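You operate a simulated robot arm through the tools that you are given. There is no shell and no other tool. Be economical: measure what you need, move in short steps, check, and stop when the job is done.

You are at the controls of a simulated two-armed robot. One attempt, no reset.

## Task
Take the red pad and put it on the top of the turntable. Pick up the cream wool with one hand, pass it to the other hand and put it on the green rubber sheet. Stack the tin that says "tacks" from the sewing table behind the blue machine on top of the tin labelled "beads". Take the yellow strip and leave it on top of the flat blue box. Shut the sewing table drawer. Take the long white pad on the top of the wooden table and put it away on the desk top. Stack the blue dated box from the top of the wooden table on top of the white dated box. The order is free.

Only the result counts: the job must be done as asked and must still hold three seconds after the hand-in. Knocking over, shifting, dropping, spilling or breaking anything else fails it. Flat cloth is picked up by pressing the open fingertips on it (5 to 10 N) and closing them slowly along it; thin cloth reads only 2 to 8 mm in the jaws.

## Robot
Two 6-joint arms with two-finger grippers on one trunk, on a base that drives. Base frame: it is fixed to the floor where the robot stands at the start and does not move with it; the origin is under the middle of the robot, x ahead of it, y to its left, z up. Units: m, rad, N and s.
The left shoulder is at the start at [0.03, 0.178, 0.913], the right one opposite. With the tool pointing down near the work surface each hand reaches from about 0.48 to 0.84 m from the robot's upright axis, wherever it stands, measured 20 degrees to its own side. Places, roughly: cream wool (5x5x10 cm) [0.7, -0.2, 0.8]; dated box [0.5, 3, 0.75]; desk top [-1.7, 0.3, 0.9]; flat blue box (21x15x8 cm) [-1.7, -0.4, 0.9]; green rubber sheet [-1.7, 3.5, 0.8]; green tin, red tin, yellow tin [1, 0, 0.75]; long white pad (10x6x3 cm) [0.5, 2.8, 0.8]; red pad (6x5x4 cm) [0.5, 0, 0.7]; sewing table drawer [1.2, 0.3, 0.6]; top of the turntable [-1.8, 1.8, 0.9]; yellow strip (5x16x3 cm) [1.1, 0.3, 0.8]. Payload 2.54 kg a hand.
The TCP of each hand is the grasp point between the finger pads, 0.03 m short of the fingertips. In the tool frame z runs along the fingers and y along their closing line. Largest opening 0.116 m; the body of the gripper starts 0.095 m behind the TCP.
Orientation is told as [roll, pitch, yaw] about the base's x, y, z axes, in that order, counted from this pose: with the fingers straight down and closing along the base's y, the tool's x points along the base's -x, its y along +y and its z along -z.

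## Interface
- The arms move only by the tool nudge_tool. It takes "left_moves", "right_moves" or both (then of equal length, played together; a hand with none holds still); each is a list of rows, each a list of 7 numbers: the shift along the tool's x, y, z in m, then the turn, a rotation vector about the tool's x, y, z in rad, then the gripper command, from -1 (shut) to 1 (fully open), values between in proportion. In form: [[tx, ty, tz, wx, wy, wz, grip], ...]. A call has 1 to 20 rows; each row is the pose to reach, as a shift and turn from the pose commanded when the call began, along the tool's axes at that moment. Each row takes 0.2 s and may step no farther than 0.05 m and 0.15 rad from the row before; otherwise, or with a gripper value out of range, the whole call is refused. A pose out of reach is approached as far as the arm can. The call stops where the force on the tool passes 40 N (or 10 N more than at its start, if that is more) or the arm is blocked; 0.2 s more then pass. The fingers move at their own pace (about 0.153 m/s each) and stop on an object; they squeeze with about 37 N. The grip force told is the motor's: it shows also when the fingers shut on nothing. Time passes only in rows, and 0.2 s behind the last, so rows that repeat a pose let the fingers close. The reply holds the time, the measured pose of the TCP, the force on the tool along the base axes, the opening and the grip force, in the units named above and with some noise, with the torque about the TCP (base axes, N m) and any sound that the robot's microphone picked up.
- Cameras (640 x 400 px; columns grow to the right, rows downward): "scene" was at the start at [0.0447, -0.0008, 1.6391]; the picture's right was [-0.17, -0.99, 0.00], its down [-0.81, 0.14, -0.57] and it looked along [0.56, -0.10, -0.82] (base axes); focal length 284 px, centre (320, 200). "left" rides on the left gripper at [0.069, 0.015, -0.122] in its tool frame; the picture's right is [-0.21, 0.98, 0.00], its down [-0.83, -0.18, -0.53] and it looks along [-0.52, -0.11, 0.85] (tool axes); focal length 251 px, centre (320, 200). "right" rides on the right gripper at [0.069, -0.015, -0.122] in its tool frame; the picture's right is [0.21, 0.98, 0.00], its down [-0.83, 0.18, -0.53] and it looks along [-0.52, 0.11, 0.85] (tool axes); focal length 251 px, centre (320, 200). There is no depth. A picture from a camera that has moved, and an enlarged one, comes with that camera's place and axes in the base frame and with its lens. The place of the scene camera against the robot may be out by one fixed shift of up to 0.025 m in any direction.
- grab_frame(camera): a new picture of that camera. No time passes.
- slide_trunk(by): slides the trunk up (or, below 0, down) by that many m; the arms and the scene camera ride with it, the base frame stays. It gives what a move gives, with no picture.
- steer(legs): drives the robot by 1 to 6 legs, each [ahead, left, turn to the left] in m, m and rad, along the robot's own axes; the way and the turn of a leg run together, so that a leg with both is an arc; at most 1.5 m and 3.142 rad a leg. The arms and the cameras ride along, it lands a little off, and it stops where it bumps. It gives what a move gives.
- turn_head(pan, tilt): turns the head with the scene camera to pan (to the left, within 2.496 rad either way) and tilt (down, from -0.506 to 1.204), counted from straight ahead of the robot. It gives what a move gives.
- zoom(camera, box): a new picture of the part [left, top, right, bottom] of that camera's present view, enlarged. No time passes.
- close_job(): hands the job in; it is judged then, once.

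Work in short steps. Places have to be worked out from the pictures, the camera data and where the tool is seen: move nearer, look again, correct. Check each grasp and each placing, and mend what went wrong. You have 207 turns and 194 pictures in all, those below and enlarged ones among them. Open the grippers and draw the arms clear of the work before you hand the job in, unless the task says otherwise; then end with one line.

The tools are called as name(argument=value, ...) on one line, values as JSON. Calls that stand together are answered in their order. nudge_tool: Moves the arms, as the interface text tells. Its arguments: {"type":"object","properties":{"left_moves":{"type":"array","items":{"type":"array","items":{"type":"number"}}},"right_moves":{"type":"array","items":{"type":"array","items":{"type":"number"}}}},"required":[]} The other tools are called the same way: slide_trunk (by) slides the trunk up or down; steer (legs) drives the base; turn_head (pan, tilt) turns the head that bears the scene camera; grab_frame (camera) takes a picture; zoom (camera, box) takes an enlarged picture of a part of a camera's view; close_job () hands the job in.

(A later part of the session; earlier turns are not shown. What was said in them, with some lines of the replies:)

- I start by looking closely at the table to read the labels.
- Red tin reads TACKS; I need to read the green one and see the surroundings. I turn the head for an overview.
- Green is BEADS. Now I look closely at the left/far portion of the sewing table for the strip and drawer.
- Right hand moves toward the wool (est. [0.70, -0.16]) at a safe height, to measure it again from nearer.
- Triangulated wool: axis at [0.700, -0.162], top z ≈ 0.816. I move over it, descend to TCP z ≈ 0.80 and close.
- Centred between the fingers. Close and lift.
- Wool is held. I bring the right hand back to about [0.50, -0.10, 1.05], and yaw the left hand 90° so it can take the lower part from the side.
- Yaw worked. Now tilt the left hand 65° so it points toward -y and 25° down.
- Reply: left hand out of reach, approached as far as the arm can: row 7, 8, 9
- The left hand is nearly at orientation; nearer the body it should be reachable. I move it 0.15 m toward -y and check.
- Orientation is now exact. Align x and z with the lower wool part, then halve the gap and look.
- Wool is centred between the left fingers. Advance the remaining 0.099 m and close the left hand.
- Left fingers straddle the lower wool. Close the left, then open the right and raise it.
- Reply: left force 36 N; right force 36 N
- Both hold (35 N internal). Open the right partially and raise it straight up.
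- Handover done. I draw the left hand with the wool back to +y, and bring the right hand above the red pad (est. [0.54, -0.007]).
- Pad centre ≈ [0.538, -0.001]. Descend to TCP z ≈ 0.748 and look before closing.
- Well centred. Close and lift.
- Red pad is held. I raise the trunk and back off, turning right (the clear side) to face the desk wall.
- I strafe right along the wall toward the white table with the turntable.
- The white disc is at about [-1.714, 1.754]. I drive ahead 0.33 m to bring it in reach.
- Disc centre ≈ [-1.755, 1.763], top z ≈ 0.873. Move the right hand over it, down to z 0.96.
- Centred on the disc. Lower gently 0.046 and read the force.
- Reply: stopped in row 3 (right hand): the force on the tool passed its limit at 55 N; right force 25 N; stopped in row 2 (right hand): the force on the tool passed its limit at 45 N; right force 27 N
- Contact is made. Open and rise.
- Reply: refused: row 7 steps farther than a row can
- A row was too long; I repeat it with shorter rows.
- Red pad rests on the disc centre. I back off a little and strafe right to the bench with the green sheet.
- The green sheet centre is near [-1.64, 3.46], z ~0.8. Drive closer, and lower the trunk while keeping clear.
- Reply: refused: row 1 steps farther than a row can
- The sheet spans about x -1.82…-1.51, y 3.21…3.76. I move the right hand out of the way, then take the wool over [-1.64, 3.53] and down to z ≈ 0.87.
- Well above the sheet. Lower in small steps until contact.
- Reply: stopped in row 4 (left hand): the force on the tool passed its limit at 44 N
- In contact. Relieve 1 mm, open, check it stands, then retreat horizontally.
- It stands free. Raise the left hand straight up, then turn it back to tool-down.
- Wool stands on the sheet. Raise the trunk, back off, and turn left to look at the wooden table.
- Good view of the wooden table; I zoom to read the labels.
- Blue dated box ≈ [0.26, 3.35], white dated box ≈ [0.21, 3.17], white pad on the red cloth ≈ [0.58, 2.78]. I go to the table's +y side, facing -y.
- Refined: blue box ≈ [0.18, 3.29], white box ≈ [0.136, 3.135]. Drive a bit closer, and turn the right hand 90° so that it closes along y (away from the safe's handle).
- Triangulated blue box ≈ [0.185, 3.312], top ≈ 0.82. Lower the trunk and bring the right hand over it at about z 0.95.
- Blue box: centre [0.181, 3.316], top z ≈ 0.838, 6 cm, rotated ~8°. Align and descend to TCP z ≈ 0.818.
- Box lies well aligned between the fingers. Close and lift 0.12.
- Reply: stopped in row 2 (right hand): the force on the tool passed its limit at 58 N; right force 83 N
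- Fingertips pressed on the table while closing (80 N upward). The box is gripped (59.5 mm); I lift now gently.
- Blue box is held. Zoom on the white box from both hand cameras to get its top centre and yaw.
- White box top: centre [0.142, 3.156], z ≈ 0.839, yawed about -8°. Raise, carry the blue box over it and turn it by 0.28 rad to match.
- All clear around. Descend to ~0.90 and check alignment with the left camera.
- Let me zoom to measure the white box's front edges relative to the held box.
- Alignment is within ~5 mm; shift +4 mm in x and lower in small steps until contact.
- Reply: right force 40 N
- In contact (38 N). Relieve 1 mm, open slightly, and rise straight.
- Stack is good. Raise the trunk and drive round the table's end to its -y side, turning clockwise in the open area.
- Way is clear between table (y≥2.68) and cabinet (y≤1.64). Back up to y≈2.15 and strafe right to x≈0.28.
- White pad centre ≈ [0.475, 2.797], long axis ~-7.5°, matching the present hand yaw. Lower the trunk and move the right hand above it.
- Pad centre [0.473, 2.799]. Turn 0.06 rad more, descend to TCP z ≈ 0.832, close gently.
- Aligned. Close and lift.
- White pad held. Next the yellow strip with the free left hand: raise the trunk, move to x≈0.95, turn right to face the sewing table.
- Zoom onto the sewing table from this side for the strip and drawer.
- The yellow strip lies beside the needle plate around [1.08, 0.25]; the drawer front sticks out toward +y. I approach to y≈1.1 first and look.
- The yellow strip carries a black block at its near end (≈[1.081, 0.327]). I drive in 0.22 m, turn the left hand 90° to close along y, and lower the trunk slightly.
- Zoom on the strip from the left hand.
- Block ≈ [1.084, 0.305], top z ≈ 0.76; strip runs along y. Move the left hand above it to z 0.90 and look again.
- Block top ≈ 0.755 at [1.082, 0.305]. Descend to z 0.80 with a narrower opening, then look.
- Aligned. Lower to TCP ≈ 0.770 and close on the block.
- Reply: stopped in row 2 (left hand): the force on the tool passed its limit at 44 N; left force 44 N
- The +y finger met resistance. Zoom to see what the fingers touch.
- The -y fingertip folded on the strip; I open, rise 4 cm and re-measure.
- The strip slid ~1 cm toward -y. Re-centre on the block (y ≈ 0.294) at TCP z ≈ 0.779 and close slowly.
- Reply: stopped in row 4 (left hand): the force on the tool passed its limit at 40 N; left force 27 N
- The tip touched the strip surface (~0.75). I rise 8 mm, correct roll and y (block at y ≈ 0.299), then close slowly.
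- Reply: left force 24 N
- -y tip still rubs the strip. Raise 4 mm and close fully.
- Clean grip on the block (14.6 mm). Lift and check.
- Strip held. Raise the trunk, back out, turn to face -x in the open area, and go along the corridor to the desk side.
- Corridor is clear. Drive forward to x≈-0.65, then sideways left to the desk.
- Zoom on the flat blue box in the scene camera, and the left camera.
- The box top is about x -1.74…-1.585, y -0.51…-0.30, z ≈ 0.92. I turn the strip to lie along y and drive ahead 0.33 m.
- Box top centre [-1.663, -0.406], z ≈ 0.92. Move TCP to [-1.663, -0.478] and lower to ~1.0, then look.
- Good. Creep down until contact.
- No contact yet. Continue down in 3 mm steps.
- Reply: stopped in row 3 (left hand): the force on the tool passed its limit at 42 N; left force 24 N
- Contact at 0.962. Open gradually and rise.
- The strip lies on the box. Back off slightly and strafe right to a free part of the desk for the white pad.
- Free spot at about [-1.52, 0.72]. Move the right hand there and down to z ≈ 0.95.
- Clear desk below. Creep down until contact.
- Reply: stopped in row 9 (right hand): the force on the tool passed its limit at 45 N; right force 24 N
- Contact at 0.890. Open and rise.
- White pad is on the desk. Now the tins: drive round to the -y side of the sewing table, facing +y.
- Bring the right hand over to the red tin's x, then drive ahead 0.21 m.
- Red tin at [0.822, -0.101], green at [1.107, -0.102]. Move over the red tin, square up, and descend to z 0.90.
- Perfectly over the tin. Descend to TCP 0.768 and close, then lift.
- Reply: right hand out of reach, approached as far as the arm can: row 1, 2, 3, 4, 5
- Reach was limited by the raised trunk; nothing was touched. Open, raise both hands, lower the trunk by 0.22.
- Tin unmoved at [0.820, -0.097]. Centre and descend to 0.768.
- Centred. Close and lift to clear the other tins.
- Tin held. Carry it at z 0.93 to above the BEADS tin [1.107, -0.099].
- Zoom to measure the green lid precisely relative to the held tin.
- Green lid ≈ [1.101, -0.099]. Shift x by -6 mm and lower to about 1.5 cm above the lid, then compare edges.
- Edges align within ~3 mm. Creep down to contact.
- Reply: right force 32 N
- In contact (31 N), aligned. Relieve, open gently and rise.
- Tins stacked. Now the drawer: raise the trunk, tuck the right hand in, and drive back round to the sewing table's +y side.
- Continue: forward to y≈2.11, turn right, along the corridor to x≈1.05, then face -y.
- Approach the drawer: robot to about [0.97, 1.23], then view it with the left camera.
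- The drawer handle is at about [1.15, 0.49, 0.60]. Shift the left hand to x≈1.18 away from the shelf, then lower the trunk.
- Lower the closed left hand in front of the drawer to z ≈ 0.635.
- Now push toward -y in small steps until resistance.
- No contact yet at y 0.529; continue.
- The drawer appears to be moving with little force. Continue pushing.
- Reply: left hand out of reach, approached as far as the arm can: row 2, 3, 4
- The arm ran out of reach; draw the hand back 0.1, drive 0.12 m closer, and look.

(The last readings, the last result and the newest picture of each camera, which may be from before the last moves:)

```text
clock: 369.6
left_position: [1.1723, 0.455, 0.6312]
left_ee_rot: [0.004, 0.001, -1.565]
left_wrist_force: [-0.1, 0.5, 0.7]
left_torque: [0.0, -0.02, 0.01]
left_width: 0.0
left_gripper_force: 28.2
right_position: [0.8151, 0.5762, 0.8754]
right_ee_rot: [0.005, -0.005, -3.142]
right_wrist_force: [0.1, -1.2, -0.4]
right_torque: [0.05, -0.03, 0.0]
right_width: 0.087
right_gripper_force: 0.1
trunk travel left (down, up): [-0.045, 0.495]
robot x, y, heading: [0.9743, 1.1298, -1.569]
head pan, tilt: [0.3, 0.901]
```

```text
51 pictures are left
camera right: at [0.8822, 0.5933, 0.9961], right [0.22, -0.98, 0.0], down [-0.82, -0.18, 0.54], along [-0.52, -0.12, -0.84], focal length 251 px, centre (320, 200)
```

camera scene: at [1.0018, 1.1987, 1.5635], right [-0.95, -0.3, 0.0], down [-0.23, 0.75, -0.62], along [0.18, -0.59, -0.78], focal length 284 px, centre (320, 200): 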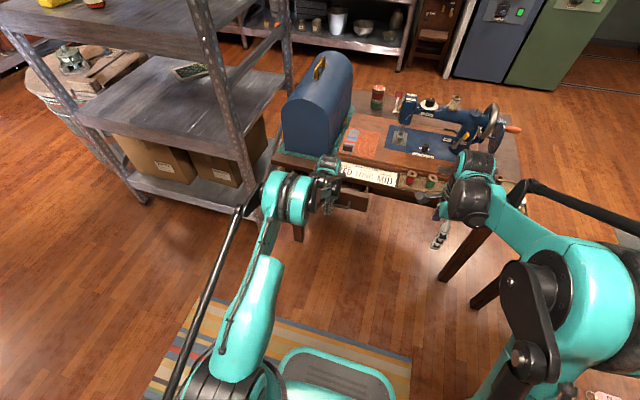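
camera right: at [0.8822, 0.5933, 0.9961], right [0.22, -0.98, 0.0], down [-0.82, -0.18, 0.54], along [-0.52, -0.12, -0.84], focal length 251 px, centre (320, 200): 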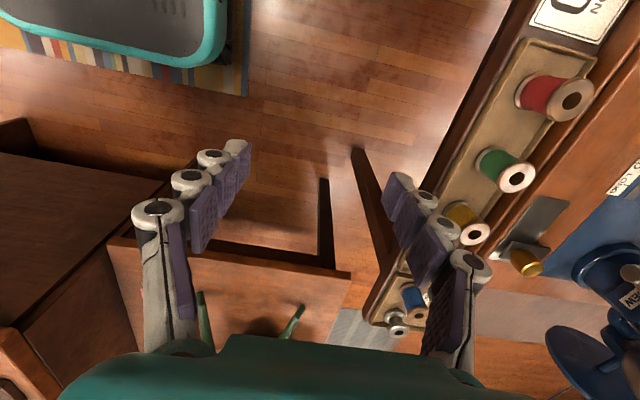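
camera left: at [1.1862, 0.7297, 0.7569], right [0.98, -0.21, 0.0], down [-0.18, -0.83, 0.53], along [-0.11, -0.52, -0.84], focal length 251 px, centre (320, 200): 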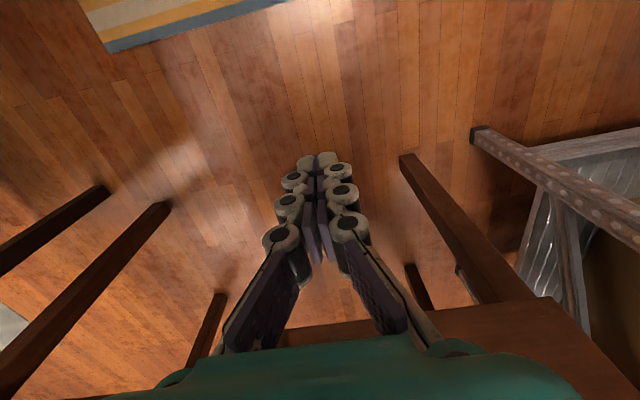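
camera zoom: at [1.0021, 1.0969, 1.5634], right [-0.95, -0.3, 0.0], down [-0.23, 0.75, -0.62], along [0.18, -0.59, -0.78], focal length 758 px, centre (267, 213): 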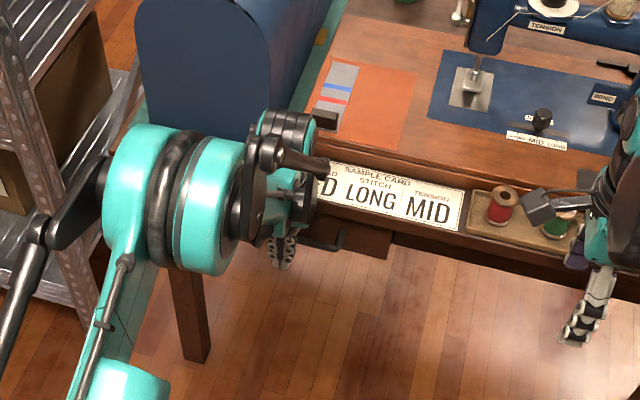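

Now push on with the arm, watching the force.

nudge_tool(left_moves=[[-0.008, 0, 0, 0, 0, 0, -1], [-0.016, 0, 0, 0, 0, 0, -1], [-0.024, 0, 0, 0, 0, 0, -1], [-0.032, 0, 0, 0, 0, 0, -1], [-0.04, 0, 0, 0, 0, 0, -1]])

zoom(camera="scene", box=[240, 120, 440, 270])

```text
clock: 370.7
left_position: [1.1717, 0.4269, 0.6323]
left_ee_rot: [0.003, 0.009, -1.565]
left_wrist_force: [0.4, 12.4, 0.6]
left_torque: [-1.08, 0.15, -0.27]
left_width: 0.0001
left_gripper_force: 28.3
right_position: [0.8147, 0.5799, 0.8786]
right_ee_rot: [0.007, -0.003, -3.139]
right_wrist_force: [0.9, -0.1, 0.2]
right_torque: [0.03, -0.04, 0.0]
right_width: 0.0868
right_gripper_force: 0.0
trunk travel left (down, up): [-0.045, 0.495]
robot x, y, heading: [0.9779, 1.1323, -1.572]
head pan, tilt: [0.3, 0.901]
stopped in row 5 (left hand): the force on the tool passed its limit at 52 N (the readings are from after the stop); the commanded pose is now the measured one
```

```text
2.67 times, centred on (340, 195) of scene
camera zoom: at [1.0018, 1.1002, 1.5637], right [-0.95, -0.3, 0.0], down [-0.23, 0.75, -0.62], along [0.19, -0.59, -0.78], focal length 758 px, centre (267, 213)
```

zoom: 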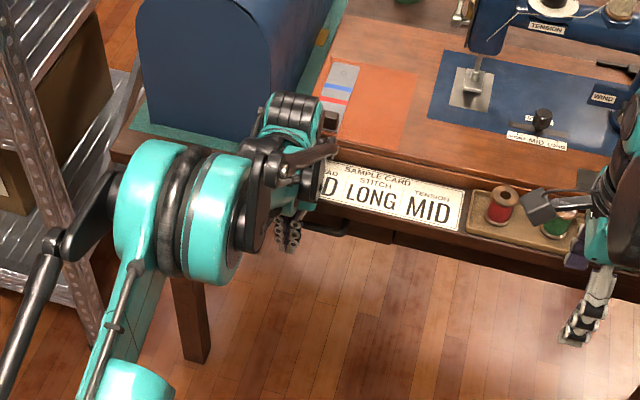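

The torque shows the gripper body met the table-top edge (contact 9 cm above the TCP). Draw back and tilt the fingers forward so they reach under the edge.

nudge_tool(left_moves=[[0.03, 0, 0, 0, 0, 0, -1], [0.07, 0, 0, 0, 0, 0, -1], [0.1, 0, 0, 0, 0, 0, -1], [0.1, 0, 0, 0, -0.14, 0, -1], [0.1, 0, 0, 0, -0.28, 0, -1], [0.1, 0, 0, 0, -0.42, 0, -1], [0.1, 0, 0, 0, -0.56, 0, -1], [0.1, 0, 0, 0, -0.7, 0, -1], [0.1, 0, 0, 0, -0.7, 0, -1]])

grab_frame(camera="left")

grab_frame(camera="scene")

```text
clock: 372.7
left_position: [1.1745, 0.4627, 0.6666]
left_ee_rot: [0.006, -0.695, -1.568]
left_wrist_force: [-0.2, 0.1, -0.3]
left_torque: [0.01, 0.02, -0.01]
left_width: 0.0
left_gripper_force: 28.4
left hand out of reach, approached as far as the arm can: row 7, 8, 9
right_position: [0.8151, 0.5777, 0.8767]
right_ee_rot: [0.006, -0.004, -3.139]
right_wrist_force: [0.7, -0.5, 0.4]
right_torque: [0.05, -0.02, -0.02]
right_width: 0.0868
right_gripper_force: 0.0
trunk travel left (down, up): [-0.045, 0.495]
robot x, y, heading: [0.9763, 1.1287, -1.57]
head pan, tilt: [0.3, 0.901]
```

```text
49 pictures are left
camera left: at [1.1891, 0.594, 0.7175], right [0.98, -0.16, 0.14], down [-0.18, -0.3, 0.94], along [-0.11, -0.94, -0.32], focal length 251 px, centre (320, 200)
```

left: 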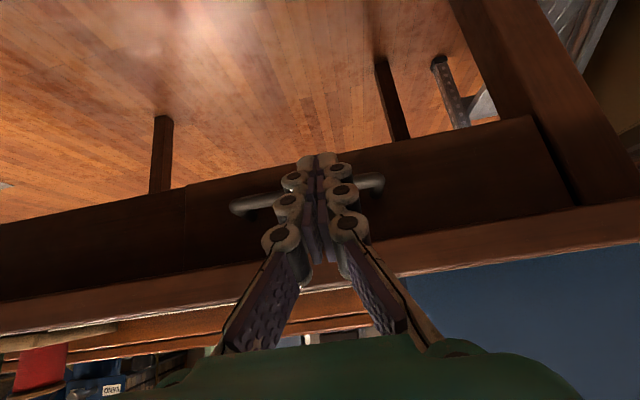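

```text
48 pictures are left
camera scene: at [1.002, 1.0992, 1.5635], right [-0.95, -0.3, 0.0], down [-0.23, 0.75, -0.62], along [0.19, -0.59, -0.78], focal length 284 px, centre (320, 200)
```

scene: 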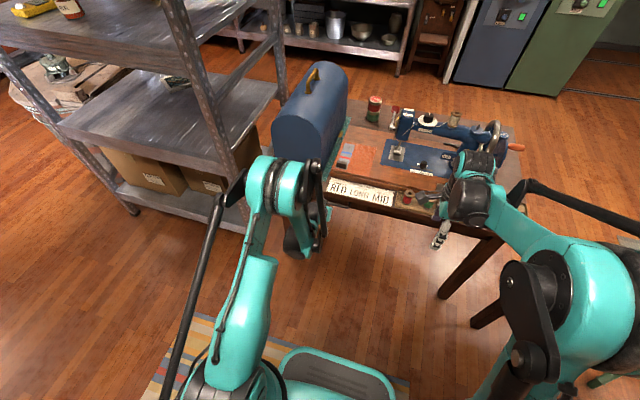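

The drawer front looks nearly flush now. Zoom in to judge the remaining gap.

zoom(camera="left", box=[480, 90, 640, 250])

zoom(camera="left", box=[120, 150, 280, 290])

```text
2.50 times, centred on (560, 170) of left
camera zoom: at [1.1891, 0.594, 0.7175], right [0.98, -0.16, 0.14], down [-0.18, -0.3, 0.94], along [-0.11, -0.94, -0.32], focal length 629 px, centre (-280, 275)
```

zoom: 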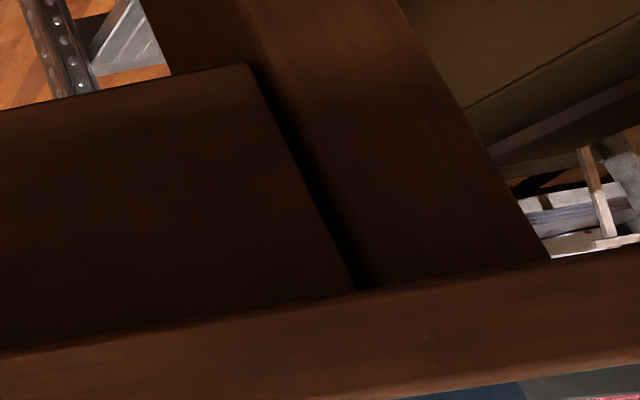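

```text
2.86 times, centred on (200, 220) of left
camera zoom: at [1.1891, 0.594, 0.7175], right [0.98, -0.16, 0.14], down [-0.18, -0.3, 0.94], along [-0.11, -0.94, -0.32], focal length 718 px, centre (663, 143)
```

zoom: 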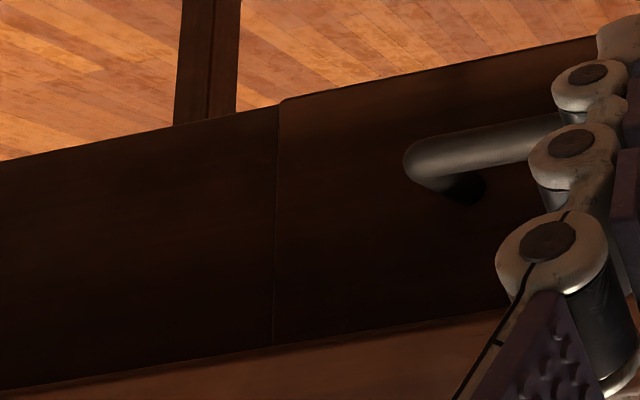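

There may still be a ~2 mm protrusion. Push with the tilted fingertips until firm resistance.

nudge_tool(left_moves=[[-0.0077, 0, 0.0064, 0, 0, 0, -1], [-0.0153, 0, 0.0129, 0, 0, 0, -1], [-0.0191, 0, 0.0161, 0, 0, 0, -1], [-0.023, 0, 0.0193, 0, 0, 0, -1], [-0.0268, 0, 0.0225, 0, 0, 0, -1], [-0.0306, 0, 0.0258, 0, 0, 0, -1], [-0.0344, 0, 0.029, 0, 0, 0, -1], [-0.0383, 0, 0.0322, 0, 0, 0, -1], [-0.0421, 0, 0.0354, 0, 0, 0, -1], [-0.046, 0, 0.0386, 0, 0, 0, -1]])

grab_frame(camera="left")

```text
clock: 374.3
left_position: [1.1738, 0.4267, 0.6704]
left_ee_rot: [0.005, -0.693, -1.569]
left_wrist_force: [-0.7, 14.6, 23.6]
left_torque: [-0.1, -0.02, -0.06]
left_width: 0.0062
left_gripper_force: 28.3
right_position: [0.8148, 0.5823, 0.8785]
right_ee_rot: [0.009, -0.004, -3.141]
right_wrist_force: [0.4, 0.3, -1.2]
right_torque: [-0.02, -0.04, 0.02]
right_width: 0.0868
right_gripper_force: 0.0
trunk travel left (down, up): [-0.045, 0.495]
robot x, y, heading: [0.9737, 1.1301, -1.569]
head pan, tilt: [0.3, 0.901]
stopped in row 8 (left hand): the force on the tool passed its limit at 51 N (the readings are from after the stop); the commanded pose is now the measured one
```

```text
45 pictures are left
camera left: at [1.1891, 0.5565, 0.7204], right [0.98, -0.16, 0.14], down [-0.18, -0.3, 0.94], along [-0.11, -0.94, -0.32], focal length 251 px, centre (320, 200)
```

left: 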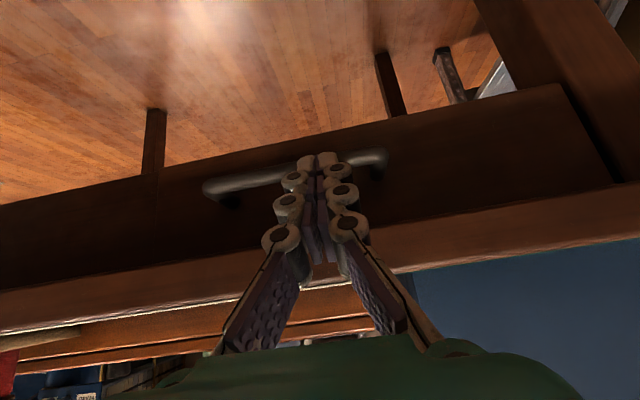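

Firm resistance at the handle. Zoom to compare drawer front with the apron.

zoom(camera="left", box=[100, 150, 260, 290])

zoom(camera="left", box=[480, 60, 640, 220])

```text
2.86 times, centred on (180, 220) of left
camera zoom: at [1.1891, 0.5565, 0.7204], right [0.98, -0.16, 0.14], down [-0.18, -0.3, 0.94], along [-0.11, -0.94, -0.32], focal length 718 px, centre (720, 143)
```

zoom: 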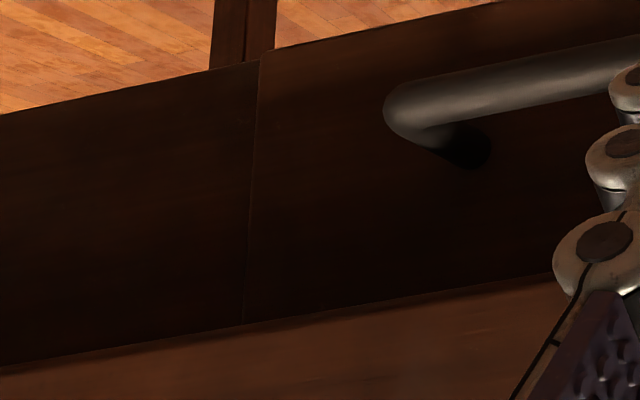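

```text
2.50 times, centred on (560, 140) of left
camera zoom: at [1.1891, 0.5565, 0.7204], right [0.98, -0.16, 0.14], down [-0.18, -0.3, 0.94], along [-0.11, -0.94, -0.32], focal length 629 px, centre (-280, 350)
```

zoom: 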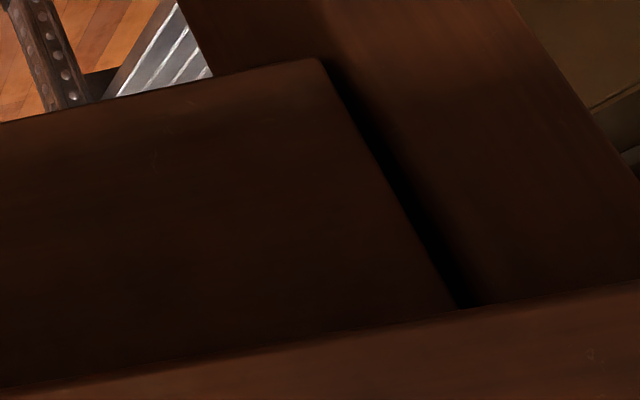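

The drawer front didn't move in that push (triangulated y ≈ 0.366), so it seems shut. To be sure, I press directly on the panel beside the handle at x ≈ 1.28.

nudge_tool(left_moves=[[0.023, 0, -0.0193, 0, 0, 0, -1], [0.036, 0.0, -0.03, 0, 0, 0, -1], [0.036, 0.04, -0.03, 0, 0, 0, -1], [0.036, 0.08, -0.03, 0, 0, 0, -1], [0.036, 0.105, -0.03, 0, 0, 0, -1], [0.048, 0.105, -0.015, 0, 0, 0, -1], [0.02, 0.105, 0.009, 0, 0, 0, -1], [0.005, 0.105, 0.021, 0, 0, 0, -1], [-0.003, 0.105, 0.028, 0, 0, 0, -1], [-0.01, 0.105, 0.034, 0, 0, 0, -1], [-0.018, 0.105, 0.04, 0, 0, 0, -1], [-0.026, 0.105, 0.047, 0, 0, 0, -1], [-0.033, 0.105, 0.053, 0, 0, 0, -1]])

grab_frame(camera="left")

```text
clock: 376.7
left_position: [1.2791, 0.3959, 0.6454]
left_ee_rot: [0.003, -0.673, -1.568]
left_wrist_force: [-0.8, 12.6, 3.3]
left_torque: [0.07, 0.04, -0.02]
left_width: 0.0059
left_gripper_force: 29.1
left hand out of reach, approached as far as the arm can: row 2
right_position: [0.8143, 0.5807, 0.8774]
right_ee_rot: [0.008, -0.004, -3.14]
right_wrist_force: [-0.7, -0.6, 0.7]
right_torque: [0.0, 0.03, 0.05]
right_width: 0.087
right_gripper_force: 0.0
trunk travel left (down, up): [-0.045, 0.495]
robot x, y, heading: [0.98, 1.1325, -1.567]
head pan, tilt: [0.3, 0.901]
stopped in row 11 (left hand): the force on the tool passed its limit at 54 N (the readings are from after the stop); the commanded pose is now the measured one
```

```text
42 pictures are left
camera left: at [1.2945, 0.5253, 0.6985], right [0.98, -0.16, 0.14], down [-0.18, -0.31, 0.93], along [-0.11, -0.94, -0.34], focal length 251 px, centre (320, 200)
```

left: 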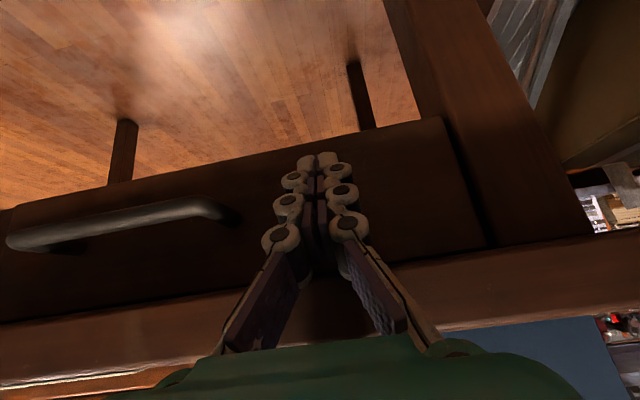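

54 N straight against the panel with no movement: the drawer is shut. Retreat, come away from the table, and open the gripper.

nudge_tool(left_moves=[[0.031, 0, -0.026, 0, 0, 0, -1], [0.062, 0, -0.052, 0, 0, 0, -1], [0.092, -0.01, -0.077, 0, 0, 0, -1], [0.115, -0.04, -0.097, 0, 0, 0, -1], [0.115, -0.08, -0.097, 0, 0, 0, -1], [0.1, -0.1, -0.12, 0, 0, 0, -0.5], [0.08, -0.1, -0.15, 0, 0, 0, 0.2]])

steer(legs=[[-0.5, 0, 0]])

turn_head(pan=0, tilt=0.7)

slide_trunk(by=0.1)

grab_frame(camera="scene")

```text
clock: 378.3
left_position: [1.179, 0.5251, 0.7379]
left_ee_rot: [0.003, -0.671, -1.57]
left_wrist_force: [-0.3, 0.1, 0.0]
left_torque: [0.0, -0.01, 0.02]
left_width: 0.0694
left_gripper_force: 0.1
left hand out of reach, approached as far as the arm can: row 3, 4, 5, 6, 7
right_position: [0.8153, 0.5811, 0.877]
right_ee_rot: [0.006, -0.005, -3.14]
right_wrist_force: [-0.3, 0.0, 0.7]
right_torque: [0.02, 0.0, -0.02]
right_width: 0.087
right_gripper_force: 0.0
trunk travel left (down, up): [-0.045, 0.495]
robot x, y, heading: [0.9761, 1.1326, -1.564]
head pan, tilt: [0.3, 0.901]
```

```text
clock: 381.2
left_position: [1.1768, 1.0253, 0.7377]
left_ee_rot: [0.002, -0.671, -1.568]
left_wrist_force: [-0.8, 0.6, -0.6]
left_torque: [0.01, 0.0, 0.02]
left_width: 0.0698
left_gripper_force: 0.1
right_position: [0.8137, 1.0789, 0.8766]
right_ee_rot: [0.006, -0.003, -3.138]
right_wrist_force: [0.3, -0.2, 0.4]
right_torque: [-0.03, 0.02, -0.02]
right_width: 0.0869
right_gripper_force: 0.1
trunk travel left (down, up): [-0.045, 0.495]
robot x, y, heading: [0.9756, 1.6315, -1.563]
head pan, tilt: [0.3, 0.901]
```

```text
clock: 382.0
left_position: [1.177, 1.0243, 0.7367]
left_ee_rot: [0.004, -0.672, -1.567]
left_wrist_force: [-0.1, 0.3, 0.4]
left_torque: [-0.02, 0.01, -0.01]
left_width: 0.0694
left_gripper_force: 0.1
right_position: [0.8129, 1.0792, 0.876]
right_ee_rot: [0.008, -0.004, -3.138]
right_wrist_force: [-0.5, 1.2, -0.3]
right_torque: [0.0, 0.0, -0.05]
right_width: 0.0869
right_gripper_force: 0.1
trunk travel left (down, up): [-0.045, 0.495]
robot x, y, heading: [0.9724, 1.629, -1.567]
head pan, tilt: [0.0, 0.7]
```

```text
clock: 383.4
left_position: [1.1768, 1.0242, 0.8366]
left_ee_rot: [0.005, -0.671, -1.567]
left_wrist_force: [-0.5, 0.0, -0.2]
left_torque: [-0.02, 0.0, -0.03]
left_width: 0.0698
left_gripper_force: 0.0
right_position: [0.8138, 1.0787, 0.9767]
right_ee_rot: [0.005, -0.004, -3.139]
right_wrist_force: [-0.3, -0.3, 0.6]
right_torque: [0.02, -0.01, -0.01]
right_width: 0.087
right_gripper_force: 0.0
trunk travel left (down, up): [-0.145, 0.395]
robot x, y, heading: [0.9726, 1.6322, -1.565]
head pan, tilt: [0.0, 0.7]
```

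```text
41 pictures are left
camera scene: at [0.9774, 1.5865, 1.6795], right [-1.0, -0.01, 0.0], down [0.0, 0.64, -0.76], along [0.0, -0.76, -0.64], focal length 284 px, centre (320, 200)
```

scene: 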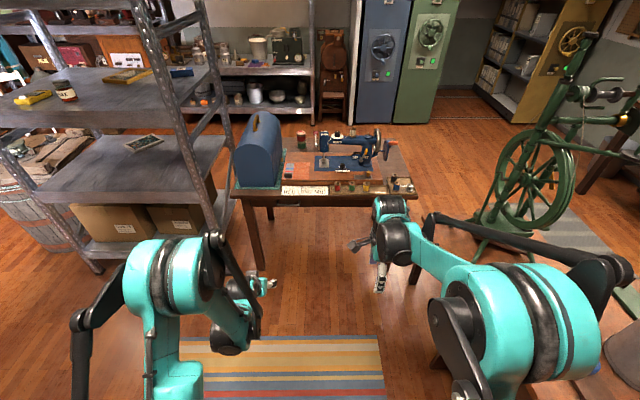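

zoom(camera="scene", box=[220, 120, 420, 260])

turn_head(pan=2.4, tilt=0.55)

grab_frame(camera="scene")

turn_head(pan=-1.5, tilt=0.45)

grab_frame(camera="scene")

```text
2.86 times, centred on (320, 190) of scene
camera zoom: at [0.9774, 1.5865, 1.6795], right [-1.0, -0.01, 0.0], down [0.0, 0.64, -0.76], along [0.0, -0.76, -0.64], focal length 812 px, centre (320, 229)
```

zoom: 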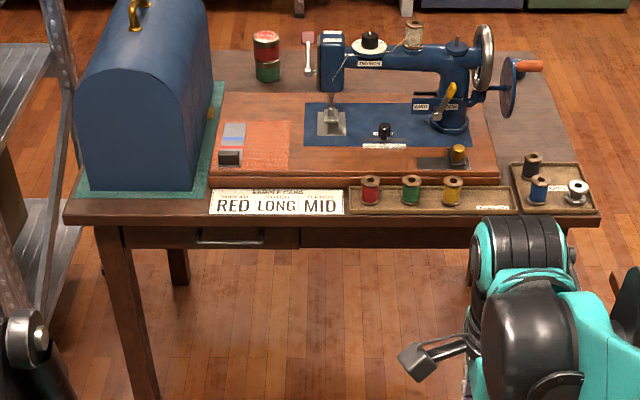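

```text
clock: 385.6
left_position: [1.1764, 1.0244, 0.8386]
left_ee_rot: [0.004, -0.673, -1.567]
left_wrist_force: [0.5, 0.0, 0.1]
left_torque: [0.0, -0.01, 0.05]
left_width: 0.0697
left_gripper_force: 0.0
right_position: [0.8133, 1.0789, 0.9768]
right_ee_rot: [0.005, -0.004, -3.138]
right_wrist_force: [0.1, -0.3, 1.2]
right_torque: [0.03, -0.02, -0.03]
right_width: 0.0871
right_gripper_force: 0.0
trunk travel left (down, up): [-0.145, 0.395]
robot x, y, heading: [0.9758, 1.6327, -1.566]
head pan, tilt: [2.4, 0.55]
```

```text
39 pictures are left
camera scene: at [1.0372, 1.7382, 1.6929], right [0.74, -0.67, 0.0], down [-0.35, -0.39, -0.85], along [0.57, 0.63, -0.52], focal length 284 px, centre (320, 200)
```

scene: 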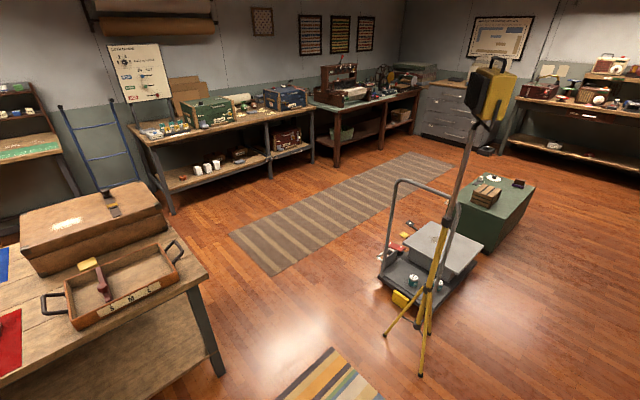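

```text
clock: 388.8
left_position: [1.1787, 1.0241, 0.8372]
left_ee_rot: [0.004, -0.671, -1.568]
left_wrist_force: [-0.3, -0.4, -0.3]
left_torque: [0.0, -0.04, -0.03]
left_width: 0.0692
left_gripper_force: 0.0
right_position: [0.8135, 1.0787, 0.9765]
right_ee_rot: [0.004, -0.003, -3.138]
right_wrist_force: [-0.2, -0.3, -0.5]
right_torque: [0.02, -0.03, 0.03]
right_width: 0.087
right_gripper_force: 0.0
trunk travel left (down, up): [-0.145, 0.395]
robot x, y, heading: [0.9766, 1.6312, -1.561]
head pan, tilt: [-1.499, 0.45]
```

```text
38 pictures are left
camera scene: at [0.8853, 1.6646, 1.7019], right [-0.08, 1.0, 0.0], down [0.43, 0.03, -0.9], along [-0.9, -0.07, -0.44], focal length 284 px, centre (320, 200)
```

scene: 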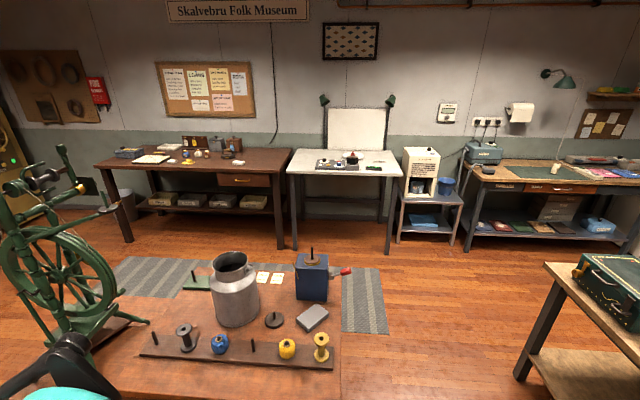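

Everything appears in place and the drawer is flush; a last zoom to confirm strip, pad and wool.

zoom(camera="scene", box=[90, 120, 300, 190])

zoom(camera="scene", box=[310, 130, 600, 210])

```text
3.05 times, centred on (195, 155) of scene
camera zoom: at [0.8853, 1.6646, 1.7019], right [-0.08, 1.0, 0.0], down [0.43, 0.03, -0.9], along [-0.9, -0.07, -0.44], focal length 866 px, centre (701, 337)
```

zoom: 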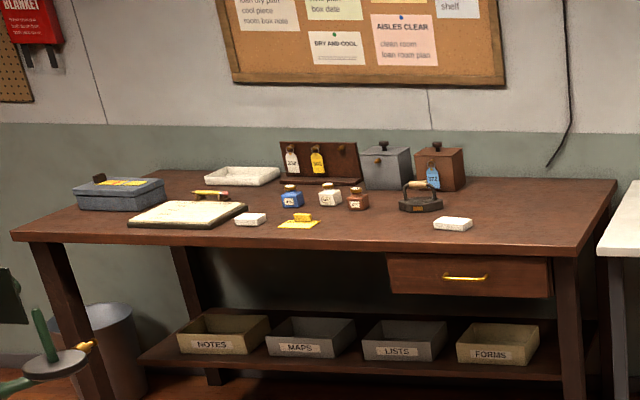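

```text
2.21 times, centred on (455, 170) of scene
camera zoom: at [0.8853, 1.6646, 1.7019], right [-0.08, 1.0, 0.0], down [0.43, 0.03, -0.9], along [-0.9, -0.07, -0.44], focal length 627 px, centre (22, 266)
```

zoom: 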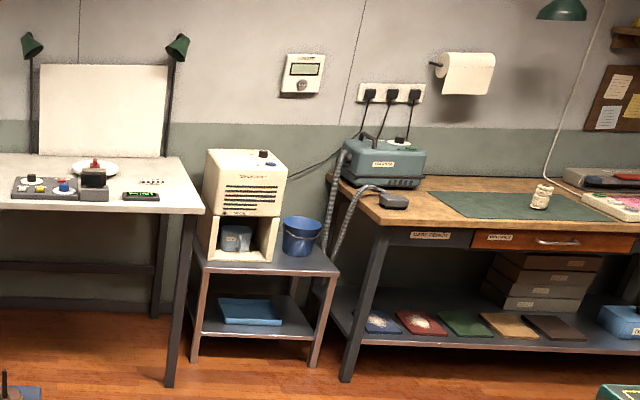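

All placements hold, grippers are open and the arms are clear; I hand the job in.

close_job()

```text
The job is handed in.
```

I completed all seven tasks and handed the job in. The final pictures showed each object in place, apart from the dated-box stack, which I last checked on the way round the room. The grippers were open and the arms clear.
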